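You operate a simulated robot arm through the tools that you are given. There is no shell and no other tool. Be economical: measure what you need, move in short steps, check, and stop when the job is done.

The job below is to be done with a simulated two-armed robot. You get a single attempt, and the scene is never put back.

TASK
Scrub the short sleeve clean, then slide it on to its stand.
Fine: wet the blue scrubbing brush in the tray's water; brush back. Set down upright: blue scrubbing brush. What is to be rubbed or washed off counts as gone when no trace of it is left.

The check looks at the end state, three seconds after you hand in, the way a careful person would. Anything else that was tipped, shoved, dropped, spilled or broken makes it a failure.

THE ROBOT
Two 6-joint arms with two-finger grippers on one trunk that stands fixed in place. Base frame: the origin is at the foot of the trunk, x ahead of it, y to its left, z up; the work surface is at about z = 0.85. Readings come in m, degrees, newtons and seconds.
The left shoulder is at [0.03, 0.178, 0.988], the right one opposite. With the tool pointing down near the work surface each hand reaches from about 0.38 to 0.84 m from the base axis, measured 20 degrees to its own side. Payload 2.54 kg a hand.
Tool frame (each hand has its own): the origin (TCP) lies between the finger pads and is the grasp point; the fingertips stand 0.03 m ahead of it; z points along the fingers, y is the line along which they close. The gripper opens to 0.116 m. The gripper's body begins 0.095 m behind the TCP.
Orientation is that of the tool frame in the base frame, as [roll, pitch, yaw] about the fixed x, y, z axes, in that order (R = Rz(yaw) Ry(pitch) Rx(roll)). With the fingers straight down and closing along the base's y, the tool's x points along the base's -x, its y along +y and its z along -z.

THE INTERFACE
- The arms move only by the tool send_rows. It takes "left_series", "right_series" or both (then of equal length, played together; a hand with none holds still); each is a list of rows, each an object of numbers (a shift or turn left out is 0, a gripper value left out holds the last): "x", "y", "z": the shift along the tool's x, y, z in m; "ax", "ay", "az": the turn, a rotation vector about the tool's x, y, z in rad; "claw": the opening in per cent of the stroke, from 0 (shut) to 100 (fully open). In form: [{"x": .., "y": .., "z": .., "ax": .., "ay": .., "az": .., "claw": ..}, ...]. A call has 1 to 10 rows; each row shifts and turns the commanded pose from where the row before left it, along the tool's axes as they then stand. A row lasts 0.2 s, in which the tool goes at most 0.05 m and 8.6 degrees; a call with a longer step from one row to the next is refused whole, and so is a gripper value outside its range. Where a pose cannot be reached the arm comes as near as it can. A force on the tool above 90 N (or 10 N above the force at the start of the call, whichever is more), or a blocked arm, ends the call early, and 0.2 s more pass. The fingers move at their own pace (about 0.153 m/s each) and stop on an object; they squeeze with about 28 N. The grip force told is the motor's: it shows also when the fingers shut on nothing. Time passes only in rows, and 0.2 s behind the last, so rows that do not move let the fingers close. The reply holds the time, the measured pose of the TCP, the force on the tool along the base axes, the opening and the grip force, in the units named above and with some noise, with the torque about the TCP (base axes, N m) and any sound that the robot's microphone picked up.
- Cameras (640 x 400 px; columns grow to the right, rows downward): "scene" is now at [0.0422, -0.0254, 1.7097]; the picture's right is [-0.34, -0.94, 0.00], its down [-0.71, 0.26, -0.65] and it looks along [0.61, -0.22, -0.76] (base axes); focal length 356 px, centre (320, 200). "left" rides on the left gripper at [0.069, 0.015, -0.122] in its tool frame; the picture's right is [-0.21, 0.98, 0.00], its down [-0.83, -0.18, -0.53] and it looks along [-0.52, -0.11, 0.85] (tool axes); focal length 251 px, centre (320, 200). "right" rides on the right gripper at [0.069, -0.015, -0.122] in its tool frame; the picture's right is [0.21, 0.98, 0.00], its down [-0.83, 0.18, -0.53] and it looks along [-0.52, 0.11, 0.85] (tool axes); focal length 251 px, centre (320, 200). There is no depth. A picture from a camera that has moved, and an enlarged one, comes with that camera's place and axes in the base frame and with its lens.
- grab_frame(camera): a new picture of that camera. It takes no simulated time.
- raise_lower(by): slides the trunk up (or, below 0, down) by that many m; the arms and the scene camera ride with it, the base frame stays. It gives what a move gives, with no picture.
- pan_tilt(pan, tilt): turns the head with the scene camera to pan (to the left, within 143 degrees either way) and tilt (down, from -29 to 69), counted from straight ahead of the robot. It gives what a move gives.
- zoom(camera, box): a new picture of the part [left, top, right, bottom] of that camera's present view, enlarged. It takes no simulated time.
- job_done(): hands the job in; it is judged then, once.

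Go step by step. Nothing tells you positions but the pictures and the camera data: compare them with the known pose of the tool, close in by small moves and look again before you grip or let go. The budget is 120 turns and 86 pictures, counting those below and the enlarged ones. Unless the task says otherwise, let go and move clear before handing in, and close with one line.

The tools are called by a JSON object that holds its "op" and its "data". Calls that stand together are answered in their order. send_rows: Moves the arms, as the interface text tells. Its arguments: {"type":"object","properties":{"left_series":{"type":"array","items":{"type":"object","properties":{"x":{"type":"number"},"y":{"type":"number"},"z":{"type":"number"},"ax":{"type":"number"},"ay":{"type":"number"},"az":{"type":"number"},"claw":{"type":"number"}}}},"right_series":{"type":"array","items":{"type":"object","properties":{"x":{"type":"number"},"y":{"type":"number"},"z":{"type":"number"},"ax":{"type":"number"},"ay":{"type":"number"},"az":{"type":"number"},"claw":{"type":"number"}}}}},"required":[]} The other tools are called the same way: raise_lower (by) slides the trunk up or down; pan_tilt (pan, tilt) turns the head that bears the scene camera; grab_frame (camera) takes a picture; zoom (camera, box) takes an enlarged picture of a part of a camera's view; job_done () hands the job in.

At the start:

```text
time_s: 0.0
left_position: [0.6151, 0.0801, 1.2053]
left_ee_rot: [180.0, 0.0, -179.9]
left_force: [-0.9, 0.5, -0.4]
left_torque: [0.0, 0.02, 0.05]
left_grip_width: 0.1161
left_gripper_force: 0.1
right_position: [0.4625, -0.318, 1.2221]
right_ee_rot: [180.0, 0.0, 180.0]
right_force: [0.6, -0.4, -0.6]
right_torque: [-0.01, -0.01, 0.0]
right_grip_width: 0.1163
right_gripper_force: 0.0
trunk travel left (down, up): [-0.2, 0.34]
head pan, tilt: [-20.2, 49.3]
```

scene: 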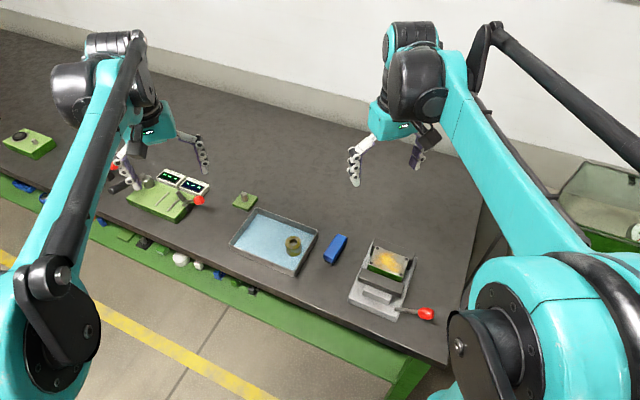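
right: 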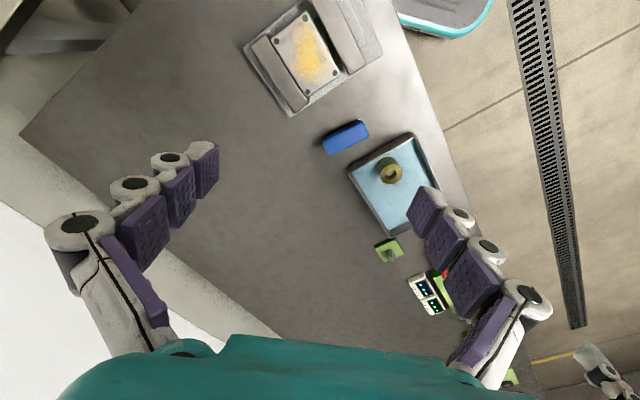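
left: 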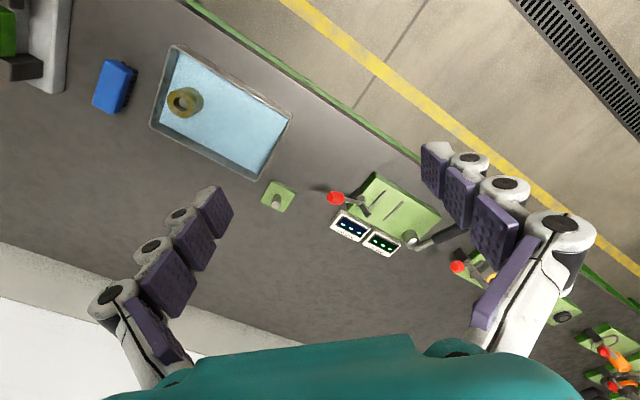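

I see a water tray with a ring-like sleeve in it, a blue brush next to it, and a green stand with a post to the left. I'll take enlarged views first.

{"op": "zoom", "data": {"camera": "scene", "box": [220, 180, 380, 280]}}

{"op": "zoom", "data": {"camera": "left", "box": [80, 30, 320, 220]}}

{"op": "zoom", "data": {"camera": "right", "box": [300, 100, 460, 280]}}

```text
4.00 times, centred on (300, 230) of scene
camera zoom: at [0.0422, -0.0254, 1.7097], right [-0.34, -0.94, 0.0], down [-0.71, 0.26, -0.65], along [0.61, -0.22, -0.76], focal length 1423 px, centre (400, 80)
```

zoom: 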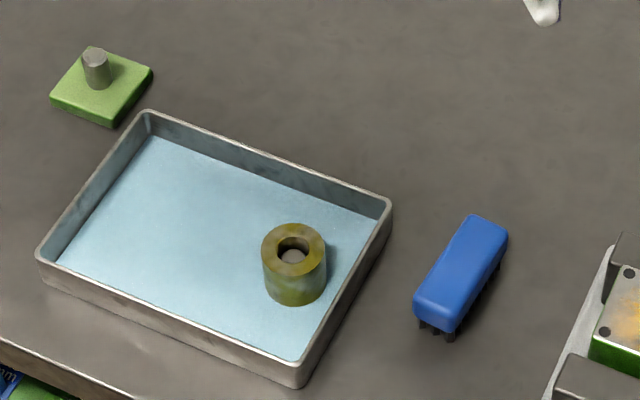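

```text
2.11 times, centred on (200, 125) of left
camera zoom: at [0.5459, 0.0952, 1.3286], right [0.21, 0.98, 0.0], down [0.83, -0.18, 0.53], along [0.52, -0.11, -0.85], focal length 529 px, centre (573, 358)
```

zoom: 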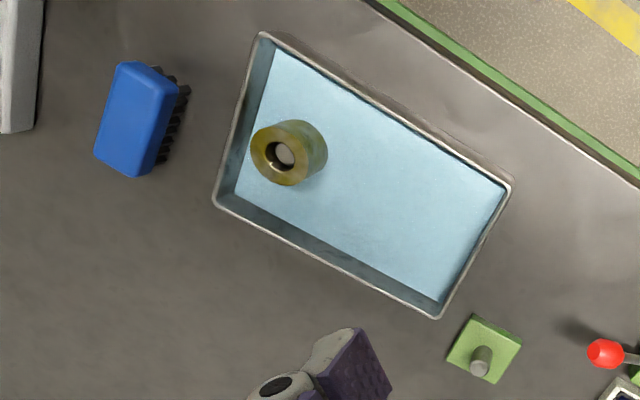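

```text
2.22 times, centred on (380, 190) of right
camera zoom: at [0.3946, -0.3337, 1.3441], right [-0.21, 0.98, 0.0], down [0.83, 0.18, 0.53], along [0.52, 0.11, -0.85], focal length 559 px, centre (187, 222)
```

zoom: 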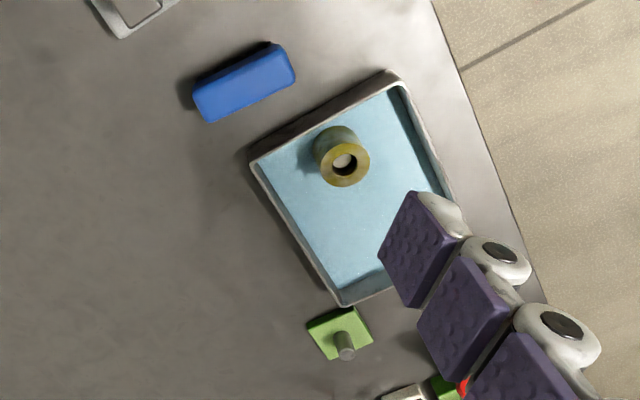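

The sleeve appears to sit on a peg in the tray. I'll bring the right hand lower for a close view.

{"op": "send_rows", "data": {"right_series": [{"x": 0.003, "y": 0.03, "z": 0.03}, {"x": 0.003, "y": 0.03, "z": 0.03}, {"x": 0.003, "y": 0.03, "z": 0.03}, {"x": 0.003, "y": 0.028, "z": 0.03}]}}

{"op": "grab_frame", "data": {"camera": "right"}}

```text
time_s: 1.0
left_position: [0.6153, 0.0799, 1.2065]
left_ee_rot: [-179.9, 0.0, -180.0]
left_force: [0.2, -0.6, 1.1]
left_torque: [-0.02, 0.0, 0.04]
left_grip_width: 0.116
left_gripper_force: 0.1
right_position: [0.4511, -0.1964, 1.1011]
right_ee_rot: [179.9, 0.0, -180.0]
right_force: [0.9, 0.6, -1.0]
right_torque: [-0.02, 0.01, 0.01]
right_grip_width: 0.116
right_gripper_force: 0.1
trunk travel left (down, up): [-0.2, 0.34]
head pan, tilt: [-20.2, 49.3]
```

```text
79 pictures are left
camera right: at [0.3822, -0.2138, 1.2221], right [-0.21, 0.98, 0.0], down [0.83, 0.18, 0.53], along [0.52, 0.11, -0.85], focal length 251 px, centre (320, 200)
```

right: 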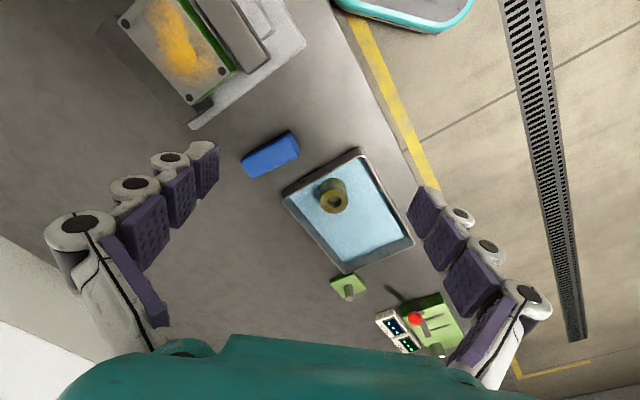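

Sleeve is around (0.58,-0.15). Zooming in on brush and sleeve.

{"op": "zoom", "data": {"camera": "right", "box": [230, 120, 430, 310]}}

{"op": "zoom", "data": {"camera": "scene", "box": [272, 225, 352, 275]}}

{"op": "zoom", "data": {"camera": "scene", "box": [220, 180, 280, 220]}}

```text
2.11 times, centred on (330, 215) of right
camera zoom: at [0.3822, -0.2138, 1.2221], right [-0.21, 0.98, 0.0], down [0.83, 0.18, 0.53], along [0.52, 0.11, -0.85], focal length 529 px, centre (299, 168)
```

zoom: 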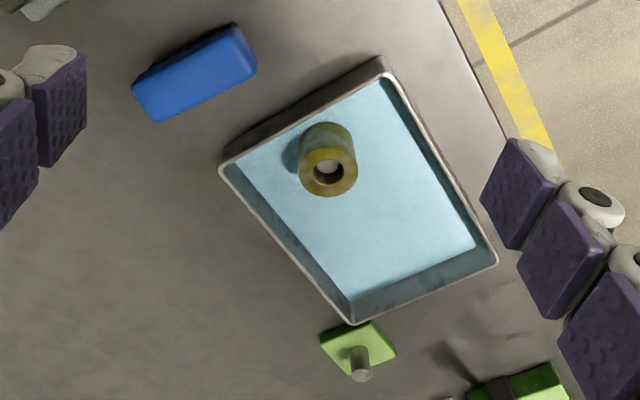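

```text
8.00 times, centred on (312, 250) of scene
camera zoom: at [0.0427, -0.0249, 1.7097], right [-0.34, -0.94, 0.0], down [-0.71, 0.26, -0.65], along [0.61, -0.23, -0.76], focal length 2845 px, centre (384, -200)
```

zoom: 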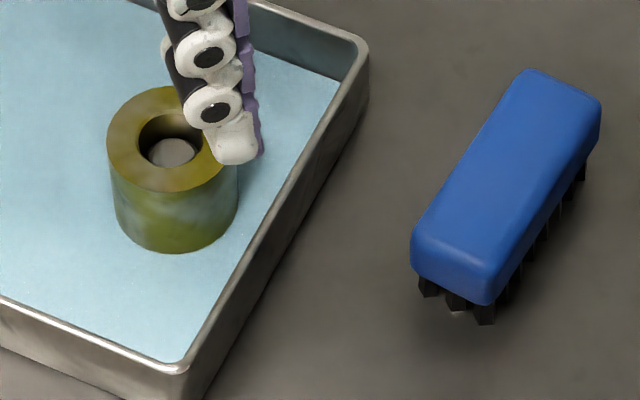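

```text
10.00 times, centred on (250, 200) of scene
camera zoom: at [0.0427, -0.0249, 1.7097], right [-0.34, -0.94, 0.0], down [-0.71, 0.26, -0.65], along [0.61, -0.23, -0.76], focal length 3557 px, centre (1020, 200)
```

zoom: 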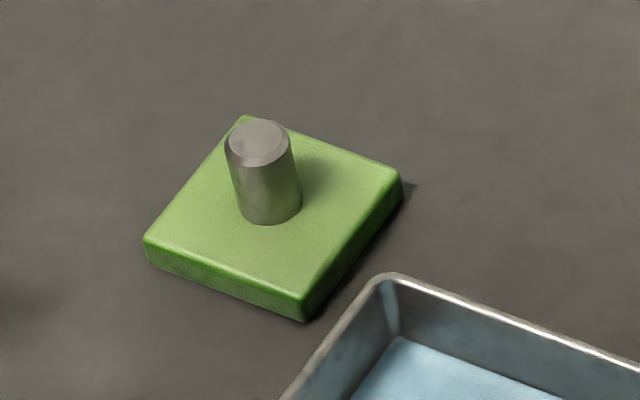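

The brush lies near (0.525,-0.25), long axis about -51°. I'll move the right hand above it, turned to close across its width, and check.

{"op": "send_rows", "data": {"right_series": [{"x": -0.025, "y": -0.018, "z": 0.03}, {"x": -0.024, "y": -0.018, "z": 0.03}, {"x": -0.024, "y": -0.017, "z": 0.03}, {"az": 0.148}, {"az": 0.148}, {"az": 0.148}, {"az": 0.148}, {"az": 0.148}, {"az": 0.148}]}}

{"op": "grab_frame", "data": {"camera": "right"}}

{"op": "zoom", "data": {"camera": "scene", "box": [260, 190, 420, 290]}}

```text
time_s: 3.0
left_position: [0.6152, 0.0805, 1.2058]
left_ee_rot: [-180.0, 0.0, -180.0]
left_force: [0.4, 1.0, 0.8]
left_torque: [0.04, 0.02, -0.04]
left_grip_width: 0.1159
left_gripper_force: 0.1
right_position: [0.5245, -0.2504, 1.0121]
right_ee_rot: [180.0, 0.0, 129.0]
right_force: [0.0, 0.6, 0.9]
right_torque: [0.04, -0.02, 0.02]
right_grip_width: 0.116
right_gripper_force: 0.0
trunk travel left (down, up): [-0.2, 0.34]
head pan, tilt: [-20.2, 49.3]
```

```text
75 pictures are left
camera right: at [0.4694, -0.2089, 1.134], right [0.62, 0.78, 0.0], down [0.66, -0.53, 0.53], along [0.42, -0.33, -0.85], focal length 251 px, centre (320, 200)
```

right: 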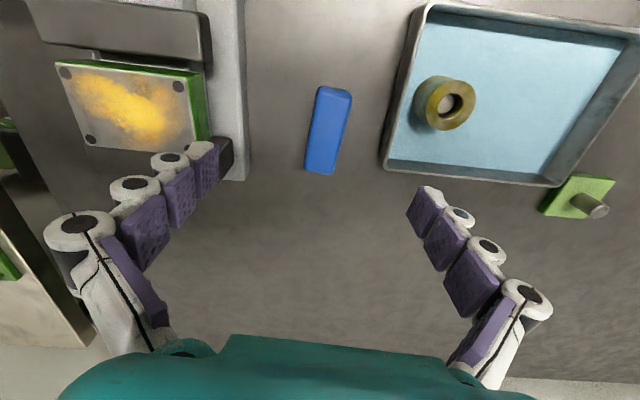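

```text
4.00 times, centred on (340, 240) of scene
camera zoom: at [0.0422, -0.0254, 1.7097], right [-0.34, -0.94, 0.0], down [-0.71, 0.26, -0.65], along [0.61, -0.22, -0.76], focal length 1423 px, centre (240, 40)
```

zoom: 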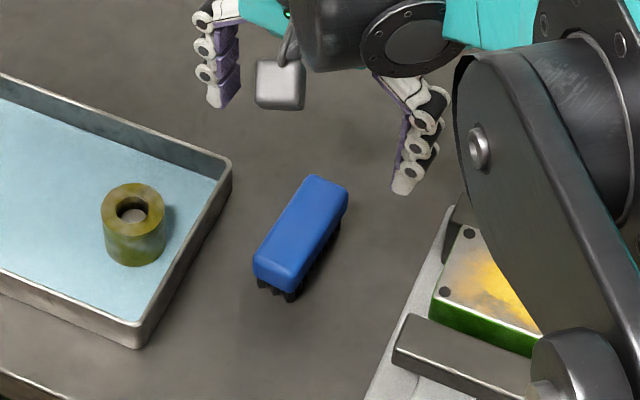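

Brush is nearly centred below the hand (about 0.527,-0.247), slightly turned. I'll correct and descend partway.

{"op": "send_rows", "data": {"right_series": [{"x": 0.001, "y": 0.004, "az": -0.04, "z": 0.03}, {"z": 0.03}, {"z": 0.03}]}}

{"op": "grab_frame", "data": {"camera": "right"}}

```text
time_s: 3.8
left_position: [0.6159, 0.0791, 1.2045]
left_ee_rot: [179.9, -0.1, -180.0]
left_force: [0.8, 0.0, -0.1]
left_torque: [-0.02, 0.03, -0.02]
left_grip_width: 0.1158
left_gripper_force: 0.0
right_position: [0.5268, -0.2476, 0.9218]
right_ee_rot: [-180.0, 0.0, 131.4]
right_force: [2.0, 1.1, 0.4]
right_torque: [0.05, 0.01, 0.01]
right_grip_width: 0.116
right_gripper_force: 0.0
trunk travel left (down, up): [-0.2, 0.34]
head pan, tilt: [-20.2, 49.3]
```

```text
73 pictures are left
camera right: at [0.4702, -0.2075, 1.0439], right [0.59, 0.81, 0.0], down [0.68, -0.5, 0.53], along [0.43, -0.32, -0.85], focal length 251 px, centre (320, 200)
```

right: 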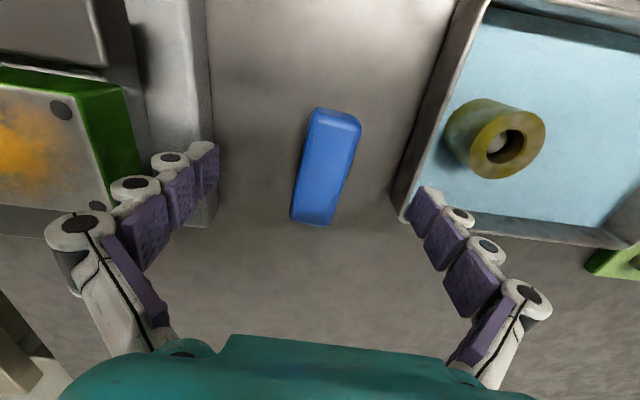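

Opening fully would hit the tray wall, so I narrow the jaw, straighten a touch, descend to z≈0.886 and close.

{"op": "send_rows", "data": {"right_series": [{"x": 0.002, "y": 0.001, "az": -0.035, "claw": 52}, {"claw": 52}, {"z": 0.018}, {"z": 0.018}, {"claw": 52}]}}

{"op": "grab_frame", "data": {"camera": "right"}}

```text
time_s: 5.0
left_position: [0.6148, 0.0795, 1.2057]
left_ee_rot: [179.9, 0.1, 179.9]
left_force: [-0.1, 0.7, -0.2]
left_torque: [-0.01, 0.01, -0.01]
left_grip_width: 0.1158
left_gripper_force: 0.1
right_position: [0.5244, -0.2472, 0.8861]
right_ee_rot: [-180.0, 0.0, 133.3]
right_force: [0.3, 0.5, -0.1]
right_torque: [-0.01, -0.01, 0.0]
right_grip_width: 0.0604
right_gripper_force: 0.0
trunk travel left (down, up): [-0.2, 0.34]
head pan, tilt: [-20.2, 49.3]
```

```text
72 pictures are left
camera right: at [0.467, -0.2083, 1.0081], right [0.56, 0.83, 0.0], down [0.7, -0.48, 0.53], along [0.44, -0.3, -0.85], focal length 251 px, centre (320, 200)
```

right: 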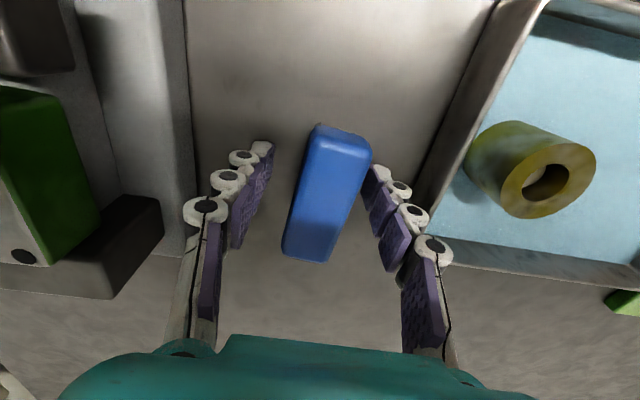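

Brush lies between the pads. Closing and lifting a little.

{"op": "send_rows", "data": {"right_series": [{"claw": 0}, {"claw": 0}, {"claw": 0}, {"z": -0.03}, {"z": -0.04}, {"z": -0.04}]}}

{"op": "grab_frame", "data": {"camera": "right"}}

{"op": "zoom", "data": {"camera": "scene", "box": [260, 170, 420, 270]}}

```text
time_s: 6.4
left_position: [0.6137, 0.0799, 1.2067]
left_ee_rot: [180.0, 0.0, -180.0]
left_force: [-0.9, -0.7, 0.7]
left_torque: [0.0, -0.01, 0.02]
left_grip_width: 0.1162
left_gripper_force: 0.2
right_position: [0.5249, -0.2476, 0.996]
right_ee_rot: [-180.0, 0.0, 133.4]
right_force: [0.3, 0.1, 0.3]
right_torque: [-0.03, 0.01, 0.0]
right_grip_width: 0.0322
right_gripper_force: 28.2
trunk travel left (down, up): [-0.2, 0.34]
head pan, tilt: [-20.2, 49.3]
```

```text
71 pictures are left
camera right: at [0.4673, -0.2095, 1.1176], right [0.56, 0.83, 0.0], down [0.7, -0.48, 0.53], along [0.44, -0.3, -0.85], focal length 251 px, centre (320, 200)
```

right: 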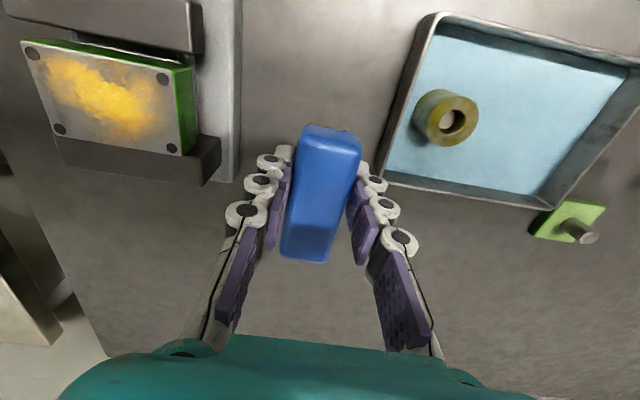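

```text
4.00 times, centred on (340, 220) of scene
camera zoom: at [0.0408, -0.025, 1.7098], right [-0.34, -0.94, 0.0], down [-0.71, 0.26, -0.65], along [0.61, -0.23, -0.76], focal length 1423 px, centre (240, 120)
```

zoom: 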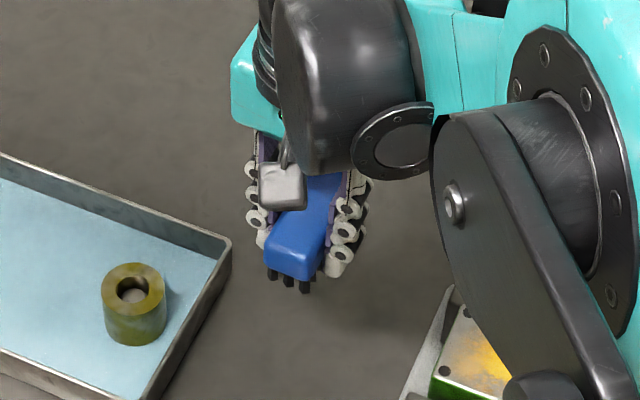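

Brush is held well (bristle tips ≈36 mm below TCP). Now carry it over the free part of the tray's water and lower.

{"op": "send_rows", "data": {"right_series": [{"x": 0.0089, "y": 0.0403}, {"x": 0.0089, "y": 0.0403}, {"x": 0.0089, "y": 0.0403}, {"x": 0.0089, "y": 0.0403}, {"x": 0.0089, "y": 0.0403}, {"z": 0.03}, {"z": 0.03}, {"z": 0.02}]}}

{"op": "grab_frame", "data": {"camera": "right"}}

{"op": "zoom", "data": {"camera": "scene", "box": [220, 180, 380, 280]}}

```text
time_s: 8.2
left_position: [0.6151, 0.0793, 1.2062]
left_ee_rot: [-180.0, 0.1, 179.9]
left_force: [-0.6, -0.3, -0.2]
left_torque: [-0.01, -0.01, -0.01]
left_grip_width: 0.1159
left_gripper_force: 0.1
right_position: [0.6421, -0.0755, 0.9163]
right_ee_rot: [179.9, 0.0, 133.4]
right_force: [0.5, 0.2, -0.9]
right_torque: [0.0, 0.01, 0.02]
right_grip_width: 0.0326
right_gripper_force: 28.1
trunk travel left (down, up): [-0.2, 0.34]
head pan, tilt: [-20.2, 49.3]
```

```text
69 pictures are left
camera right: at [0.5847, -0.0372, 1.038], right [0.56, 0.83, 0.0], down [0.7, -0.48, 0.53], along [0.44, -0.3, -0.85], focal length 251 px, centre (320, 200)
```

right: 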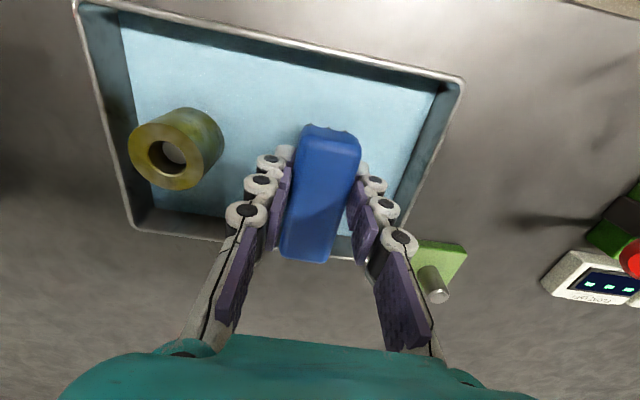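

```text
4.00 times, centred on (300, 230) of scene
camera zoom: at [0.0425, -0.0258, 1.7097], right [-0.34, -0.94, 0.0], down [-0.71, 0.26, -0.65], along [0.61, -0.22, -0.76], focal length 1423 px, centre (400, 80)
```

zoom: 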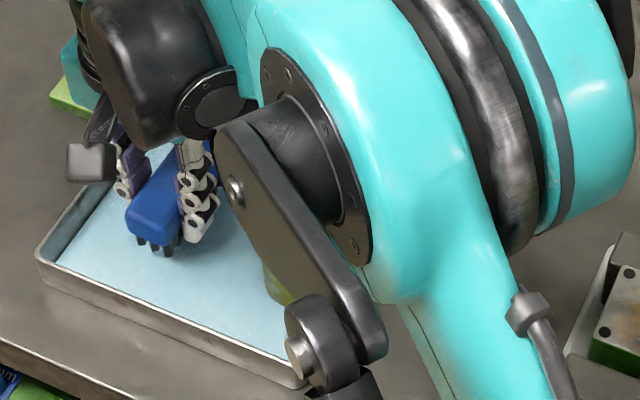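

Brush is clear of the walls; lowering bristles into the water with a small swish.

{"op": "send_rows", "data": {"right_series": [{"z": 0.012}, {"z": 0.008}, {"z": 0.004}, {"x": 0.008}, {"x": -0.008}]}}

{"op": "zoom", "data": {"camera": "scene", "box": [225, 200, 305, 250]}}

```text
time_s: 9.4
left_position: [0.6151, 0.0789, 1.205]
left_ee_rot: [-179.9, 0.1, -180.0]
left_force: [-0.5, 0.1, -0.3]
left_torque: [0.0, 0.02, -0.02]
left_grip_width: 0.1161
left_gripper_force: 0.0
right_position: [0.6438, -0.0768, 0.8908]
right_ee_rot: [180.0, 0.0, 133.4]
right_force: [0.2, -0.6, -1.2]
right_torque: [0.0, 0.01, -0.03]
right_grip_width: 0.0326
right_gripper_force: 28.4
trunk travel left (down, up): [-0.2, 0.34]
head pan, tilt: [-20.2, 49.3]
```

```text
8.00 times, centred on (265, 225) of scene
camera zoom: at [0.0431, -0.026, 1.7097], right [-0.34, -0.94, 0.0], down [-0.71, 0.26, -0.65], along [0.61, -0.22, -0.76], focal length 2845 px, centre (760, 0)
```

zoom: 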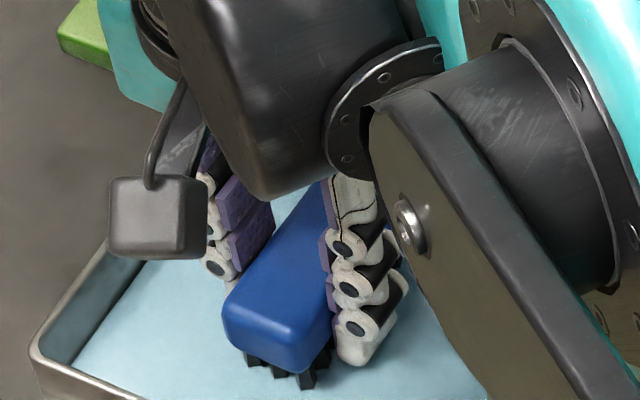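

Bristles are at or near the water surface; I go a few mm further, watching the force.

{"op": "send_rows", "data": {"right_series": [{"z": 0.002}, {"z": 0.001}, {"x": 0.01}, {"x": -0.01}]}}

{"op": "zoom", "data": {"camera": "scene", "box": [245, 230, 285, 255]}}

```text
time_s: 10.4
left_position: [0.6134, 0.0797, 1.2059]
left_ee_rot: [-179.9, 0.1, 180.0]
left_force: [0.2, -0.7, -0.2]
left_torque: [0.03, -0.01, 0.03]
left_grip_width: 0.116
left_gripper_force: 0.1
right_position: [0.6407, -0.0746, 0.8904]
right_ee_rot: [180.0, 0.0, 133.6]
right_force: [-3.2, 3.1, 13.1]
right_torque: [-0.01, 0.03, 0.0]
right_grip_width: 0.0327
right_gripper_force: 28.1
trunk travel left (down, up): [-0.2, 0.34]
head pan, tilt: [-20.2, 49.3]
```

```text
16.00 times, centred on (265, 242) of scene
camera zoom: at [0.0401, -0.0249, 1.7098], right [-0.34, -0.94, 0.0], down [-0.71, 0.26, -0.65], along [0.61, -0.22, -0.76], focal length 5690 px, centre (1200, -480)
```

zoom: 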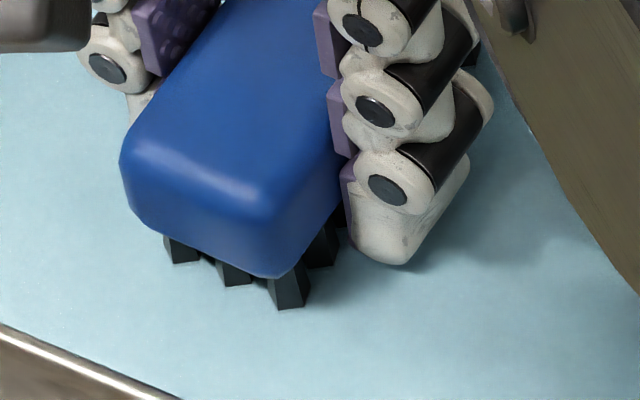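

Wet contact made with the tray floor. Now lift and go over the sleeve top at (0.581,-0.147), then lower to touch.

{"op": "send_rows", "data": {"right_series": [{"z": -0.04}, {"z": -0.03}, {"x": -0.0037, "y": -0.0311}, {"x": -0.0037, "y": -0.0311}, {"x": -0.0037, "y": -0.0311}, {"z": 0.02}, {"z": 0.012}]}}

{"op": "grab_frame", "data": {"camera": "right"}}

{"op": "grab_frame", "data": {"camera": "left"}}

```text
time_s: 12.0
left_position: [0.6114, 0.0793, 1.2069]
left_ee_rot: [180.0, 0.2, 180.0]
left_force: [0.4, 0.7, -0.2]
left_torque: [-0.02, -0.03, -0.02]
left_grip_width: 0.1162
left_gripper_force: 0.0
right_position: [0.5804, -0.1471, 0.9306]
right_ee_rot: [179.8, 0.2, 133.3]
right_force: [8.3, -0.1, 27.5]
right_torque: [0.07, -0.11, -0.02]
right_grip_width: 0.0325
right_gripper_force: 28.2
trunk travel left (down, up): [-0.2, 0.34]
head pan, tilt: [-20.2, 49.3]
```

```text
65 pictures are left
camera right: at [0.5217, -0.1088, 1.0519], right [0.56, 0.83, 0.0], down [0.7, -0.48, 0.54], along [0.44, -0.3, -0.84], focal length 251 px, centre (320, 200)
```

right: 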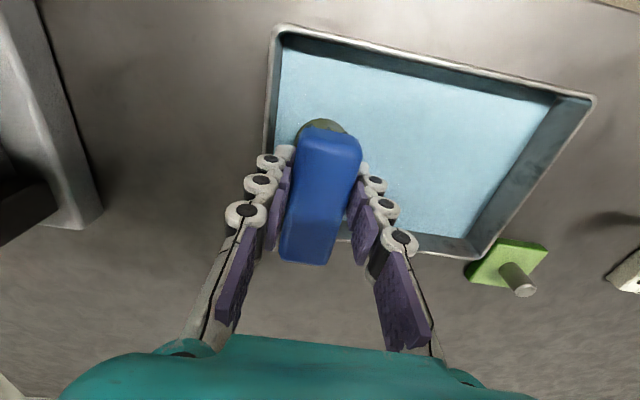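

```text
64 pictures are left
camera left: at [0.5437, 0.0957, 1.3301], right [0.21, 0.98, 0.0], down [0.82, -0.18, 0.54], along [0.52, -0.12, -0.84], focal length 251 px, centre (320, 200)
```

left: 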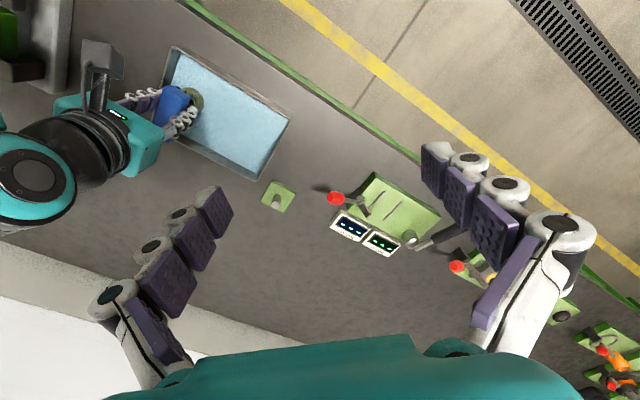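

Contact on the sleeve top (27 N). Scrub back and forth.

{"op": "send_rows", "data": {"right_series": [{"x": 0.015, "z": -0.001}, {"x": -0.03}, {"x": 0.03, "y": 0.007}, {"x": -0.03}, {"x": 0.03, "y": -0.014}, {"x": -0.03}, {"x": 0.03, "y": 0.007}, {"x": -0.015}, {"y": 0.012}, {"y": -0.024}]}}

{"op": "send_rows", "data": {"right_series": [{"y": 0.012, "z": -0.02}, {"z": -0.04}, {"y": -0.045}, {"y": -0.045}]}}

{"op": "zoom", "data": {"camera": "right", "box": [300, 50, 460, 150]}}

{"op": "zoom", "data": {"camera": "left", "box": [150, 50, 230, 120]}}

```text
time_s: 14.2
left_position: [0.614, 0.0786, 1.2059]
left_ee_rot: [179.9, 0.0, 180.0]
left_force: [-0.8, -0.6, 0.4]
left_torque: [0.05, -0.03, 0.02]
left_grip_width: 0.1159
left_gripper_force: 0.1
right_position: [0.5746, -0.157, 0.9275]
right_ee_rot: [179.9, 0.0, 133.4]
right_force: [0.5, -0.9, -0.5]
right_torque: [0.02, 0.0, 0.01]
right_grip_width: 0.032
right_gripper_force: 27.7
trunk travel left (down, up): [-0.2, 0.34]
head pan, tilt: [-20.2, 49.3]
```

```text
time_s: 15.2
left_position: [0.6136, 0.0791, 1.2054]
left_ee_rot: [180.0, 0.0, -180.0]
left_force: [0.0, 0.4, -0.2]
left_torque: [0.02, -0.02, -0.03]
left_grip_width: 0.1159
left_gripper_force: 0.0
right_position: [0.5148, -0.2109, 0.9889]
right_ee_rot: [-179.9, 0.0, 133.3]
right_force: [0.6, 0.3, -0.9]
right_torque: [0.04, -0.03, -0.01]
right_grip_width: 0.0323
right_gripper_force: 28.4
trunk travel left (down, up): [-0.2, 0.34]
head pan, tilt: [-20.2, 49.3]
```

```text
4.00 times, centred on (380, 100) of right
camera zoom: at [0.4579, -0.1724, 1.11], right [0.56, 0.83, 0.0], down [0.7, -0.48, 0.53], along [0.44, -0.3, -0.85], focal length 1006 px, centre (80, 600)
```

zoom: 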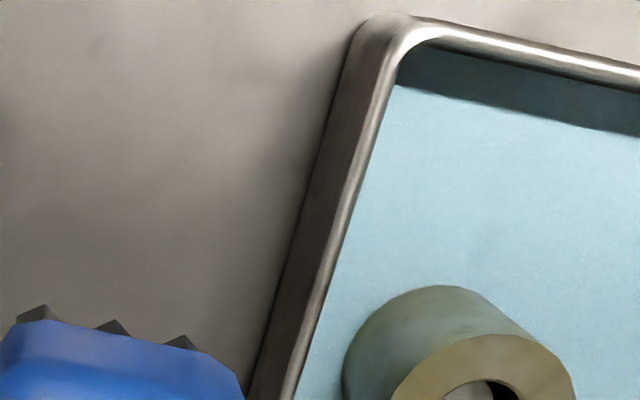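

```text
5.71 times, centred on (190, 85) of left
camera zoom: at [0.5448, 0.095, 1.3292], right [0.21, 0.98, 0.0], down [0.83, -0.18, 0.53], along [0.52, -0.11, -0.85], focal length 1437 px, centre (1063, 857)
```

zoom: 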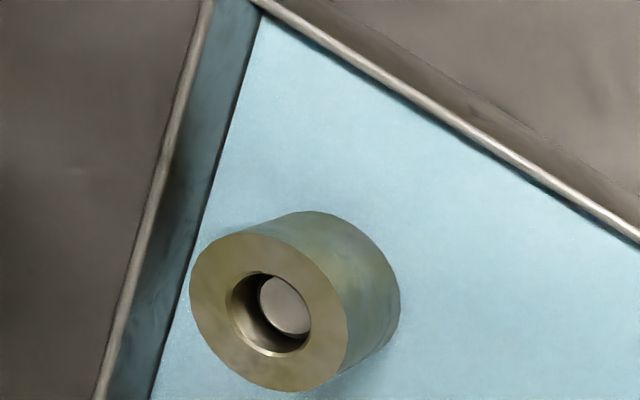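

The grime has visibly faded, including on the side. Continue with more scrubbing.

{"op": "send_rows", "data": {"right_series": [{"y": 0.045}, {"y": 0.045}, {"z": 0.04}, {"z": 0.0215}, {"x": 0.015}, {"x": -0.03}, {"x": 0.03}, {"x": -0.03}, {"x": 0.03}, {"x": -0.03}]}}

{"op": "send_rows", "data": {"right_series": [{"x": 0.03}, {"x": -0.03}, {"x": 0.03, "y": 0.006}, {"x": -0.03}, {"x": 0.03, "y": -0.012}, {"x": -0.03}, {"x": 0.03, "y": 0.006}, {"x": -0.03}, {"x": 0.03}, {"x": -0.015}]}}

{"op": "send_rows", "data": {"right_series": [{"z": -0.02}, {"z": -0.0415}, {"y": -0.045}, {"y": -0.045}]}}

{"op": "zoom", "data": {"camera": "left", "box": [150, 50, 230, 120]}}

```text
time_s: 17.4
left_position: [0.611, 0.0828, 1.2075]
left_ee_rot: [179.9, 0.1, 179.9]
left_force: [0.1, 0.3, -0.3]
left_torque: [0.06, 0.0, 0.01]
left_grip_width: 0.116
left_gripper_force: 0.1
right_position: [0.5897, -0.1552, 0.9256]
right_ee_rot: [179.8, -0.1, 133.6]
right_force: [-5.4, 9.6, 26.5]
right_torque: [0.52, 0.4, -0.03]
right_grip_width: 0.0324
right_gripper_force: 28.6
trunk travel left (down, up): [-0.2, 0.34]
head pan, tilt: [-20.2, 49.3]
```

```text
time_s: 19.6
left_position: [0.6154, 0.0795, 1.2053]
left_ee_rot: [179.9, 0.0, 179.9]
left_force: [-0.8, 0.3, 0.4]
left_torque: [0.02, -0.01, 0.01]
left_grip_width: 0.1163
left_gripper_force: 0.0
right_position: [0.5829, -0.1445, 0.9261]
right_ee_rot: [180.0, 0.0, 133.5]
right_force: [-0.5, 2.1, 3.6]
right_torque: [0.05, 0.09, -0.06]
right_grip_width: 0.0325
right_gripper_force: 27.5
trunk travel left (down, up): [-0.2, 0.34]
head pan, tilt: [-20.2, 49.3]
```

```text
time_s: 20.6
left_position: [0.6133, 0.0807, 1.2063]
left_ee_rot: [-180.0, -0.1, -180.0]
left_force: [-0.5, -0.1, -1.2]
left_torque: [-0.01, -0.03, 0.0]
left_grip_width: 0.1159
left_gripper_force: 0.0
right_position: [0.5141, -0.2101, 0.9899]
right_ee_rot: [180.0, 0.0, 133.4]
right_force: [-0.5, 0.0, -0.3]
right_torque: [-0.02, -0.02, 0.04]
right_grip_width: 0.0323
right_gripper_force: 28.0
trunk travel left (down, up): [-0.2, 0.34]
head pan, tilt: [-20.2, 49.3]
```

```text
5.71 times, centred on (190, 85) of left
camera zoom: at [0.5445, 0.0951, 1.3293], right [0.21, 0.98, 0.0], down [0.83, -0.18, 0.53], along [0.52, -0.11, -0.85], focal length 1437 px, centre (1063, 857)
```

zoom: 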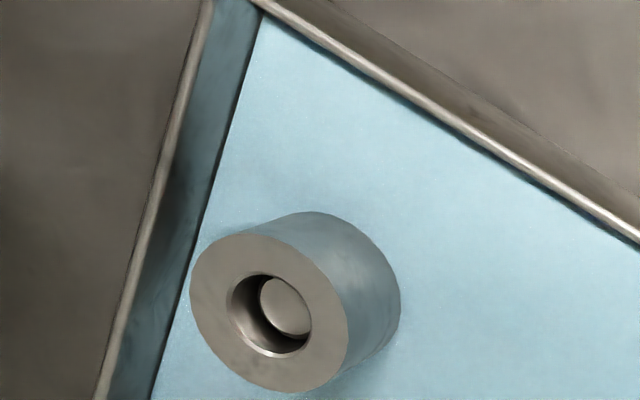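

Almost entirely clean metal; faint smudges could remain, so another round.

{"op": "send_rows", "data": {"right_series": [{"y": 0.045}, {"y": 0.045}, {"z": 0.04}, {"z": 0.0215}, {"x": 0.015}, {"x": -0.03}, {"x": 0.03}, {"x": -0.03}, {"x": 0.03}, {"x": -0.03}]}}

{"op": "send_rows", "data": {"right_series": [{"x": 0.03}, {"x": -0.03}, {"x": 0.03, "y": 0.006}, {"x": -0.03}, {"x": 0.03, "y": -0.012}, {"x": -0.03}, {"x": 0.03, "y": 0.006}, {"x": -0.03}, {"x": 0.03}, {"x": -0.015}]}}

{"op": "send_rows", "data": {"right_series": [{"z": -0.02}, {"z": -0.0415}, {"y": -0.045}, {"y": -0.045}]}}

{"op": "zoom", "data": {"camera": "left", "box": [150, 50, 230, 120]}}

{"op": "zoom", "data": {"camera": "scene", "box": [272, 225, 352, 275]}}

```text
time_s: 22.8
left_position: [0.6159, 0.0798, 1.2054]
left_ee_rot: [180.0, 0.0, -179.9]
left_force: [-0.1, -1.2, 0.0]
left_torque: [0.07, 0.01, 0.0]
left_grip_width: 0.116
left_gripper_force: 0.0
right_position: [0.5907, -0.1586, 0.9256]
right_ee_rot: [180.0, -0.1, 133.4]
right_force: [0.0, -1.6, 0.4]
right_torque: [0.07, 0.03, -0.01]
right_grip_width: 0.0321
right_gripper_force: 27.8
trunk travel left (down, up): [-0.2, 0.34]
head pan, tilt: [-20.2, 49.3]
```

```text
time_s: 25.0
left_position: [0.6152, 0.0782, 1.2052]
left_ee_rot: [180.0, 0.0, -179.9]
left_force: [0.2, -0.3, 0.4]
left_torque: [0.05, 0.0, -0.01]
left_grip_width: 0.116
left_gripper_force: 0.1
right_position: [0.5828, -0.1494, 0.9257]
right_ee_rot: [-180.0, -0.2, 133.3]
right_force: [0.0, -0.2, -1.1]
right_torque: [0.03, 0.05, -0.02]
right_grip_width: 0.0319
right_gripper_force: 27.7
trunk travel left (down, up): [-0.2, 0.34]
head pan, tilt: [-20.2, 49.3]
```

```text
time_s: 26.0
left_position: [0.6139, 0.0805, 1.2064]
left_ee_rot: [-180.0, 0.0, 179.9]
left_force: [-1.0, 0.1, 0.2]
left_torque: [0.02, -0.03, -0.03]
left_grip_width: 0.1162
left_gripper_force: 0.0
right_position: [0.5168, -0.2094, 0.9886]
right_ee_rot: [-179.9, 0.0, 133.3]
right_force: [-0.2, -0.8, -0.3]
right_torque: [0.04, 0.01, -0.03]
right_grip_width: 0.0323
right_gripper_force: 27.6
trunk travel left (down, up): [-0.2, 0.34]
head pan, tilt: [-20.2, 49.3]
```

```text
5.71 times, centred on (190, 85) of left
camera zoom: at [0.5448, 0.0951, 1.3291], right [0.21, 0.98, 0.0], down [0.83, -0.18, 0.53], along [0.52, -0.11, -0.85], focal length 1437 px, centre (1063, 857)
```

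zoom: 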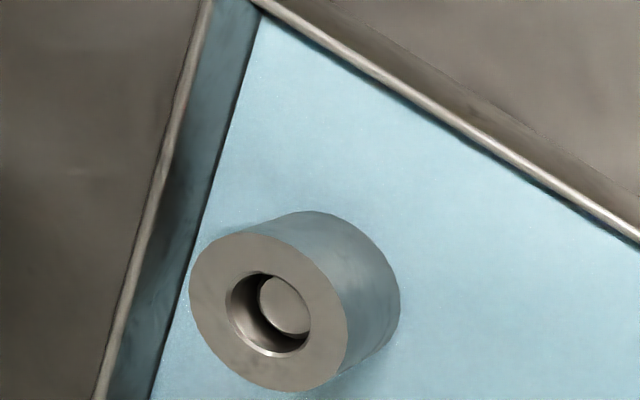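

```text
8.00 times, centred on (312, 250) of scene
camera zoom: at [0.0408, -0.0257, 1.7097], right [-0.34, -0.94, 0.0], down [-0.71, 0.26, -0.65], along [0.61, -0.22, -0.76], focal length 2845 px, centre (384, -200)
```

zoom: 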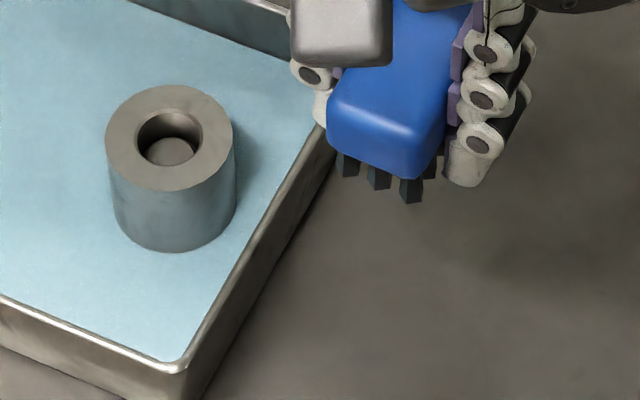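

Nearly uniform bare metal now. One more firmer round for certainty, then compare.

{"op": "send_rows", "data": {"right_series": [{"y": 0.045}, {"y": 0.045}, {"z": 0.04}, {"z": 0.0235}, {"x": 0.015}, {"x": -0.03}, {"x": 0.03}, {"x": -0.03}, {"x": 0.03}, {"x": -0.03}]}}

{"op": "send_rows", "data": {"right_series": [{"x": 0.03}, {"x": -0.03}, {"x": 0.03, "y": 0.006}, {"x": -0.03}, {"x": 0.03, "y": -0.012}, {"x": -0.03}, {"x": 0.03, "y": 0.006}, {"x": -0.03}, {"x": 0.03}, {"x": -0.015}]}}

{"op": "send_rows", "data": {"right_series": [{"z": -0.02}, {"z": -0.0435}, {"y": -0.045}, {"y": -0.045}]}}

{"op": "zoom", "data": {"camera": "left", "box": [150, 50, 230, 120]}}

{"op": "zoom", "data": {"camera": "scene", "box": [272, 225, 352, 275]}}

```text
time_s: 28.2
left_position: [0.6106, 0.0812, 1.2069]
left_ee_rot: [180.0, 0.1, 180.0]
left_force: [-0.5, -0.7, 1.0]
left_torque: [0.06, -0.01, -0.01]
left_grip_width: 0.1161
left_gripper_force: 0.0
right_position: [0.591, -0.1542, 0.9261]
right_ee_rot: [179.9, 0.0, 133.5]
right_force: [-4.8, 8.1, 22.3]
right_torque: [0.35, 0.46, -0.07]
right_grip_width: 0.0322
right_gripper_force: 28.0
trunk travel left (down, up): [-0.2, 0.34]
head pan, tilt: [-20.2, 49.3]
```

```text
time_s: 30.4
left_position: [0.6115, 0.0825, 1.206]
left_ee_rot: [-179.9, 0.1, 180.0]
left_force: [-0.1, 0.4, 0.2]
left_torque: [0.04, -0.02, 0.01]
left_grip_width: 0.1161
left_gripper_force: 0.0
right_position: [0.5772, -0.1442, 0.9253]
right_ee_rot: [180.0, -0.1, 133.6]
right_force: [-5.8, 6.8, 13.3]
right_torque: [0.34, -0.2, 0.2]
right_grip_width: 0.0323
right_gripper_force: 28.0
trunk travel left (down, up): [-0.2, 0.34]
head pan, tilt: [-20.2, 49.3]
```

```text
time_s: 31.4
left_position: [0.6138, 0.0805, 1.2073]
left_ee_rot: [180.0, 0.0, 179.9]
left_force: [-0.7, 0.2, -0.1]
left_torque: [0.0, -0.02, -0.01]
left_grip_width: 0.1159
left_gripper_force: 0.2
right_position: [0.5126, -0.2111, 0.9877]
right_ee_rot: [180.0, 0.0, 133.4]
right_force: [0.8, 0.8, 0.7]
right_torque: [0.04, -0.01, 0.0]
right_grip_width: 0.0324
right_gripper_force: 27.9
trunk travel left (down, up): [-0.2, 0.34]
head pan, tilt: [-20.2, 49.3]
```

```text
5.71 times, centred on (190, 85) of left
camera zoom: at [0.5446, 0.0951, 1.3292], right [0.21, 0.98, 0.0], down [0.83, -0.18, 0.53], along [0.52, -0.11, -0.85], focal length 1437 px, centre (1063, 857)
```

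zoom: 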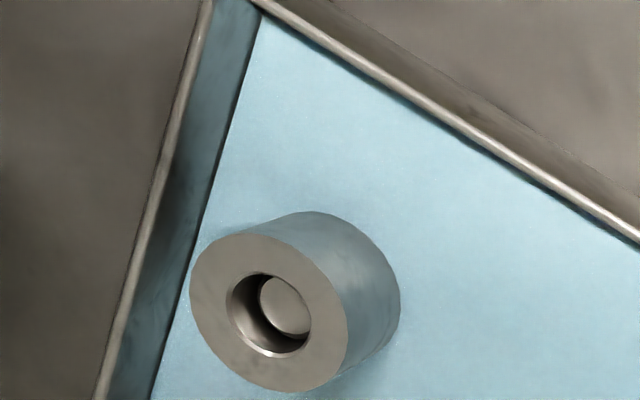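

```text
8.00 times, centred on (312, 250) of scene
camera zoom: at [0.0406, -0.0258, 1.7097], right [-0.34, -0.94, 0.0], down [-0.71, 0.26, -0.65], along [0.61, -0.22, -0.76], focal length 2845 px, centre (384, -200)
```

zoom: 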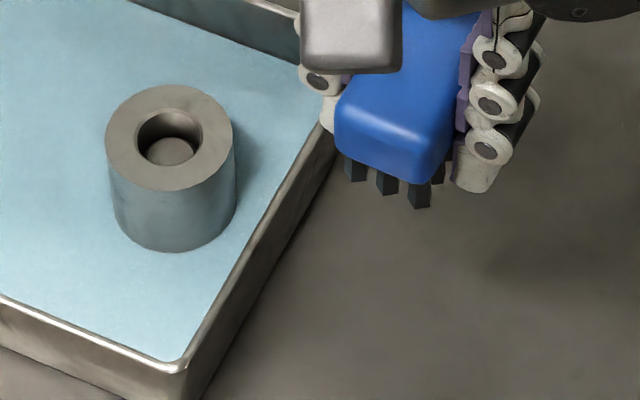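

Clean with no change between rounds. Return the brush to its original spot: lower until contact.

{"op": "send_rows", "data": {"right_series": [{"x": -0.034, "y": -0.0182}, {"z": 0.03}, {"z": 0.03}, {"z": 0.03}, {"z": 0.006}]}}

{"op": "zoom", "data": {"camera": "scene", "box": [300, 210, 380, 260]}}

```text
time_s: 32.6
left_position: [0.6144, 0.08, 1.2063]
left_ee_rot: [-179.9, 0.0, 179.9]
left_force: [-0.5, 0.2, 0.1]
left_torque: [-0.02, 0.01, -0.01]
left_grip_width: 0.1161
left_gripper_force: 0.1
right_position: [0.5257, -0.2475, 0.8918]
right_ee_rot: [-180.0, 0.1, 133.4]
right_force: [-0.3, -0.2, -0.5]
right_torque: [0.04, 0.01, 0.01]
right_grip_width: 0.0324
right_gripper_force: 28.2
trunk travel left (down, up): [-0.2, 0.34]
head pan, tilt: [-20.2, 49.3]
```

```text
8.00 times, centred on (340, 235) of scene
camera zoom: at [0.042, -0.0256, 1.7097], right [-0.34, -0.94, 0.0], down [-0.71, 0.26, -0.65], along [0.61, -0.22, -0.76], focal length 2845 px, centre (160, -80)
```

zoom: 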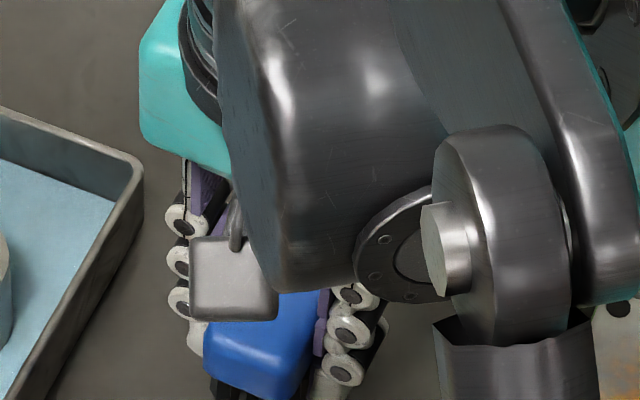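

Position matches the pick spot; lower the last millimetres until contact.

{"op": "send_rows", "data": {"right_series": [{"z": 0.003}, {"z": 0.0015}, {"z": 0.0015}]}}

```text
time_s: 33.4
left_position: [0.6142, 0.0804, 1.2057]
left_ee_rot: [-180.0, 0.0, 180.0]
left_force: [-0.9, -0.2, 0.1]
left_torque: [-0.01, -0.01, 0.0]
left_grip_width: 0.1158
left_gripper_force: 0.0
right_position: [0.5264, -0.2472, 0.8869]
right_ee_rot: [-180.0, 0.1, 133.4]
right_force: [-0.8, 0.6, -0.3]
right_torque: [0.02, -0.01, -0.01]
right_grip_width: 0.032
right_gripper_force: 28.2
trunk travel left (down, up): [-0.2, 0.34]
head pan, tilt: [-20.2, 49.3]
```

{"op": "send_rows", "data": {"right_series": [{"z": 0.001}, {"z": 0.001}, {}]}}

```text
time_s: 34.2
left_position: [0.614, 0.08, 1.2055]
left_ee_rot: [-180.0, -0.1, 180.0]
left_force: [0.6, -0.2, 0.6]
left_torque: [-0.02, 0.03, 0.01]
left_grip_width: 0.1159
left_gripper_force: 0.2
right_position: [0.5262, -0.2474, 0.8844]
right_ee_rot: [180.0, 0.0, 133.5]
right_force: [0.5, 0.0, -1.1]
right_torque: [0.02, -0.02, -0.04]
right_grip_width: 0.0323
right_gripper_force: 28.2
trunk travel left (down, up): [-0.2, 0.34]
head pan, tilt: [-20.2, 49.3]
```

No contact yet, since the brush slipped up a little in the grip while scrubbing. Inching down.

{"op": "send_rows", "data": {"right_series": [{"z": 0.001}, {"z": 0.0005}, {}]}}

{"op": "zoom", "data": {"camera": "scene", "box": [315, 240, 355, 265]}}

```text
time_s: 35.0
left_position: [0.615, 0.0803, 1.2058]
left_ee_rot: [179.9, 0.0, -180.0]
left_force: [-1.0, -0.2, -0.5]
left_torque: [-0.01, 0.02, -0.02]
left_grip_width: 0.116
left_gripper_force: 0.1
right_position: [0.5268, -0.247, 0.8833]
right_ee_rot: [179.9, 0.0, 133.4]
right_force: [-0.2, -0.4, -1.3]
right_torque: [0.0, 0.02, -0.01]
right_grip_width: 0.0322
right_gripper_force: 28.3
trunk travel left (down, up): [-0.2, 0.34]
head pan, tilt: [-20.2, 49.3]
```

```text
16.00 times, centred on (335, 252) of scene
camera zoom: at [0.0423, -0.0254, 1.7097], right [-0.34, -0.94, 0.0], down [-0.71, 0.26, -0.65], along [0.61, -0.22, -0.76], focal length 5690 px, centre (80, -640)
```

zoom: 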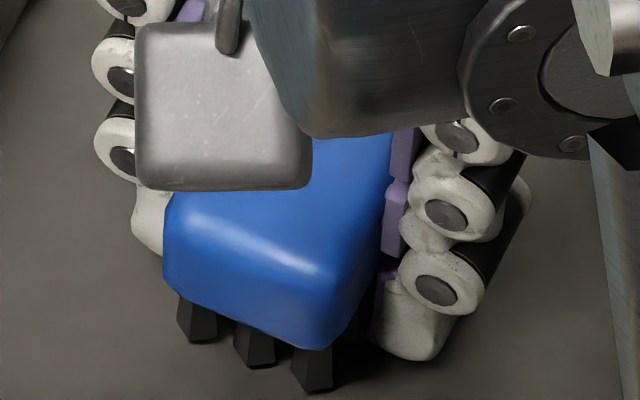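

Within about a millimetre of the bench. One more step, then release gently and rise.

{"op": "send_rows", "data": {"right_series": [{"z": 0.001}, {}, {"claw": 50}, {"claw": 50}, {"claw": 50}]}}

{"op": "send_rows", "data": {"right_series": [{"z": -0.02}, {"z": -0.04}, {"z": -0.04}, {"z": -0.04}]}}

{"op": "grab_frame", "data": {"camera": "right"}}

{"op": "zoom", "data": {"camera": "left", "box": [80, 30, 320, 220]}}

```text
time_s: 36.2
left_position: [0.6144, 0.0795, 1.2062]
left_ee_rot: [180.0, -0.1, 180.0]
left_force: [-0.8, 0.4, -0.3]
left_torque: [-0.01, 0.03, 0.03]
left_grip_width: 0.116
left_gripper_force: 0.0
right_position: [0.5268, -0.2471, 0.8815]
right_ee_rot: [-180.0, 0.0, 133.4]
right_force: [0.3, 0.5, 0.7]
right_torque: [-0.02, -0.03, 0.01]
right_grip_width: 0.0582
right_gripper_force: 0.1
trunk travel left (down, up): [-0.2, 0.34]
head pan, tilt: [-20.2, 49.3]
```

```text
time_s: 37.2
left_position: [0.6125, 0.0805, 1.2067]
left_ee_rot: [-179.9, 0.0, -179.9]
left_force: [0.4, -0.1, -0.1]
left_torque: [-0.01, 0.02, -0.01]
left_grip_width: 0.1158
left_gripper_force: 0.0
right_position: [0.5259, -0.2474, 1.0239]
right_ee_rot: [180.0, -0.1, 133.5]
right_force: [0.2, 0.0, 0.3]
right_torque: [0.0, 0.01, 0.01]
right_grip_width: 0.0583
right_gripper_force: 0.0
trunk travel left (down, up): [-0.2, 0.34]
head pan, tilt: [-20.2, 49.3]
```

```text
54 pictures are left
camera right: at [0.467, -0.2085, 1.145], right [0.56, 0.83, 0.0], down [0.7, -0.48, 0.53], along [0.44, -0.3, -0.85], focal length 251 px, centre (320, 200)
```

right: 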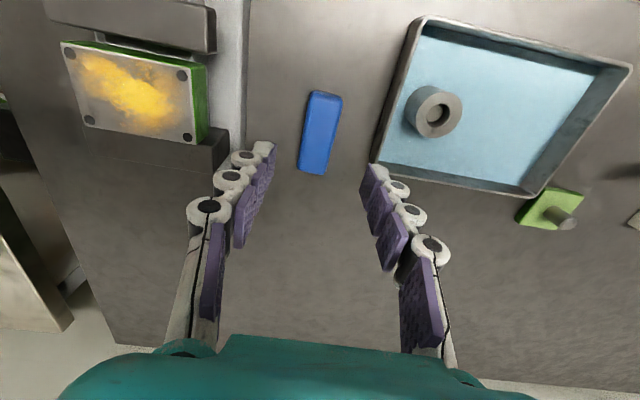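

```text
2.11 times, centred on (200, 125) of left
camera zoom: at [0.5449, 0.0955, 1.3291], right [0.21, 0.98, 0.0], down [0.83, -0.18, 0.53], along [0.52, -0.11, -0.85], focal length 529 px, centre (573, 358)
```

zoom: 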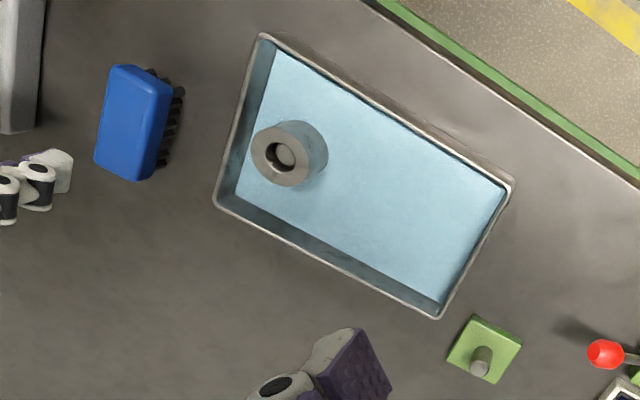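

Brush is back upright and everything else is in place. Now move the right hand above the sleeve and turn it so the fingers close along the tray's short side.

{"op": "send_rows", "data": {"right_series": [{"x": 0.0117, "y": 0.0363}, {"x": 0.0117, "y": 0.0363}, {"x": 0.0117, "y": 0.0363}, {"az": -0.1455}, {"az": -0.1455}, {"az": -0.1455}, {"az": -0.1455}, {"az": -0.1455}, {"az": -0.1455}]}}

{"op": "send_rows", "data": {"right_series": [{"az": -0.1455}, {"az": -0.1455}, {"az": -0.1455}, {"az": -0.1455}, {"az": -0.1455, "claw": 65}, {}]}}

{"op": "grab_frame", "data": {"camera": "right"}}

```text
time_s: 39.2
left_position: [0.6135, 0.0805, 1.2055]
left_ee_rot: [180.0, 0.0, 180.0]
left_force: [-0.5, 0.9, -0.6]
left_torque: [-0.01, -0.02, 0.02]
left_grip_width: 0.1159
left_gripper_force: 0.1
right_position: [0.583, -0.1462, 1.0211]
right_ee_rot: [-179.9, 0.0, -176.4]
right_force: [1.0, 0.3, 0.6]
right_torque: [0.02, 0.01, 0.03]
right_grip_width: 0.0581
right_gripper_force: 0.1
trunk travel left (down, up): [-0.2, 0.34]
head pan, tilt: [-20.2, 49.3]
```

```text
time_s: 40.6
left_position: [0.6134, 0.0813, 1.2048]
left_ee_rot: [-179.9, 0.0, 180.0]
left_force: [0.3, -0.7, 0.7]
left_torque: [0.03, 0.04, 0.02]
left_grip_width: 0.116
left_gripper_force: 0.0
right_position: [0.5817, -0.1466, 1.0213]
right_ee_rot: [-179.9, 0.0, -134.9]
right_force: [-0.2, 0.2, 0.2]
right_torque: [-0.02, 0.01, 0.01]
right_grip_width: 0.0755
right_gripper_force: 0.3
trunk travel left (down, up): [-0.2, 0.34]
head pan, tilt: [-20.2, 49.3]
```

```text
52 pictures are left
camera right: at [0.5442, -0.2077, 1.1435], right [-0.84, 0.54, 0.0], down [0.45, 0.71, 0.53], along [0.29, 0.45, -0.85], focal length 251 px, centre (320, 200)
```

right: 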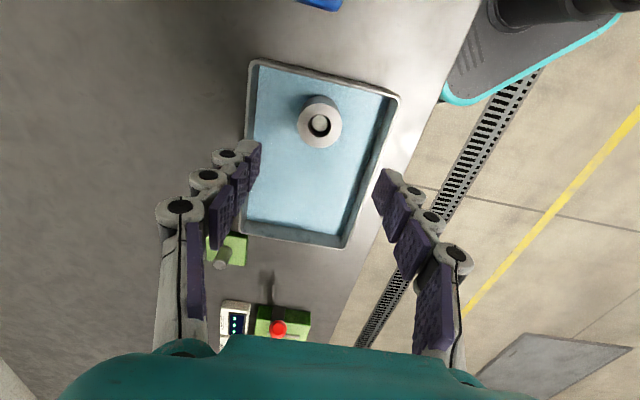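

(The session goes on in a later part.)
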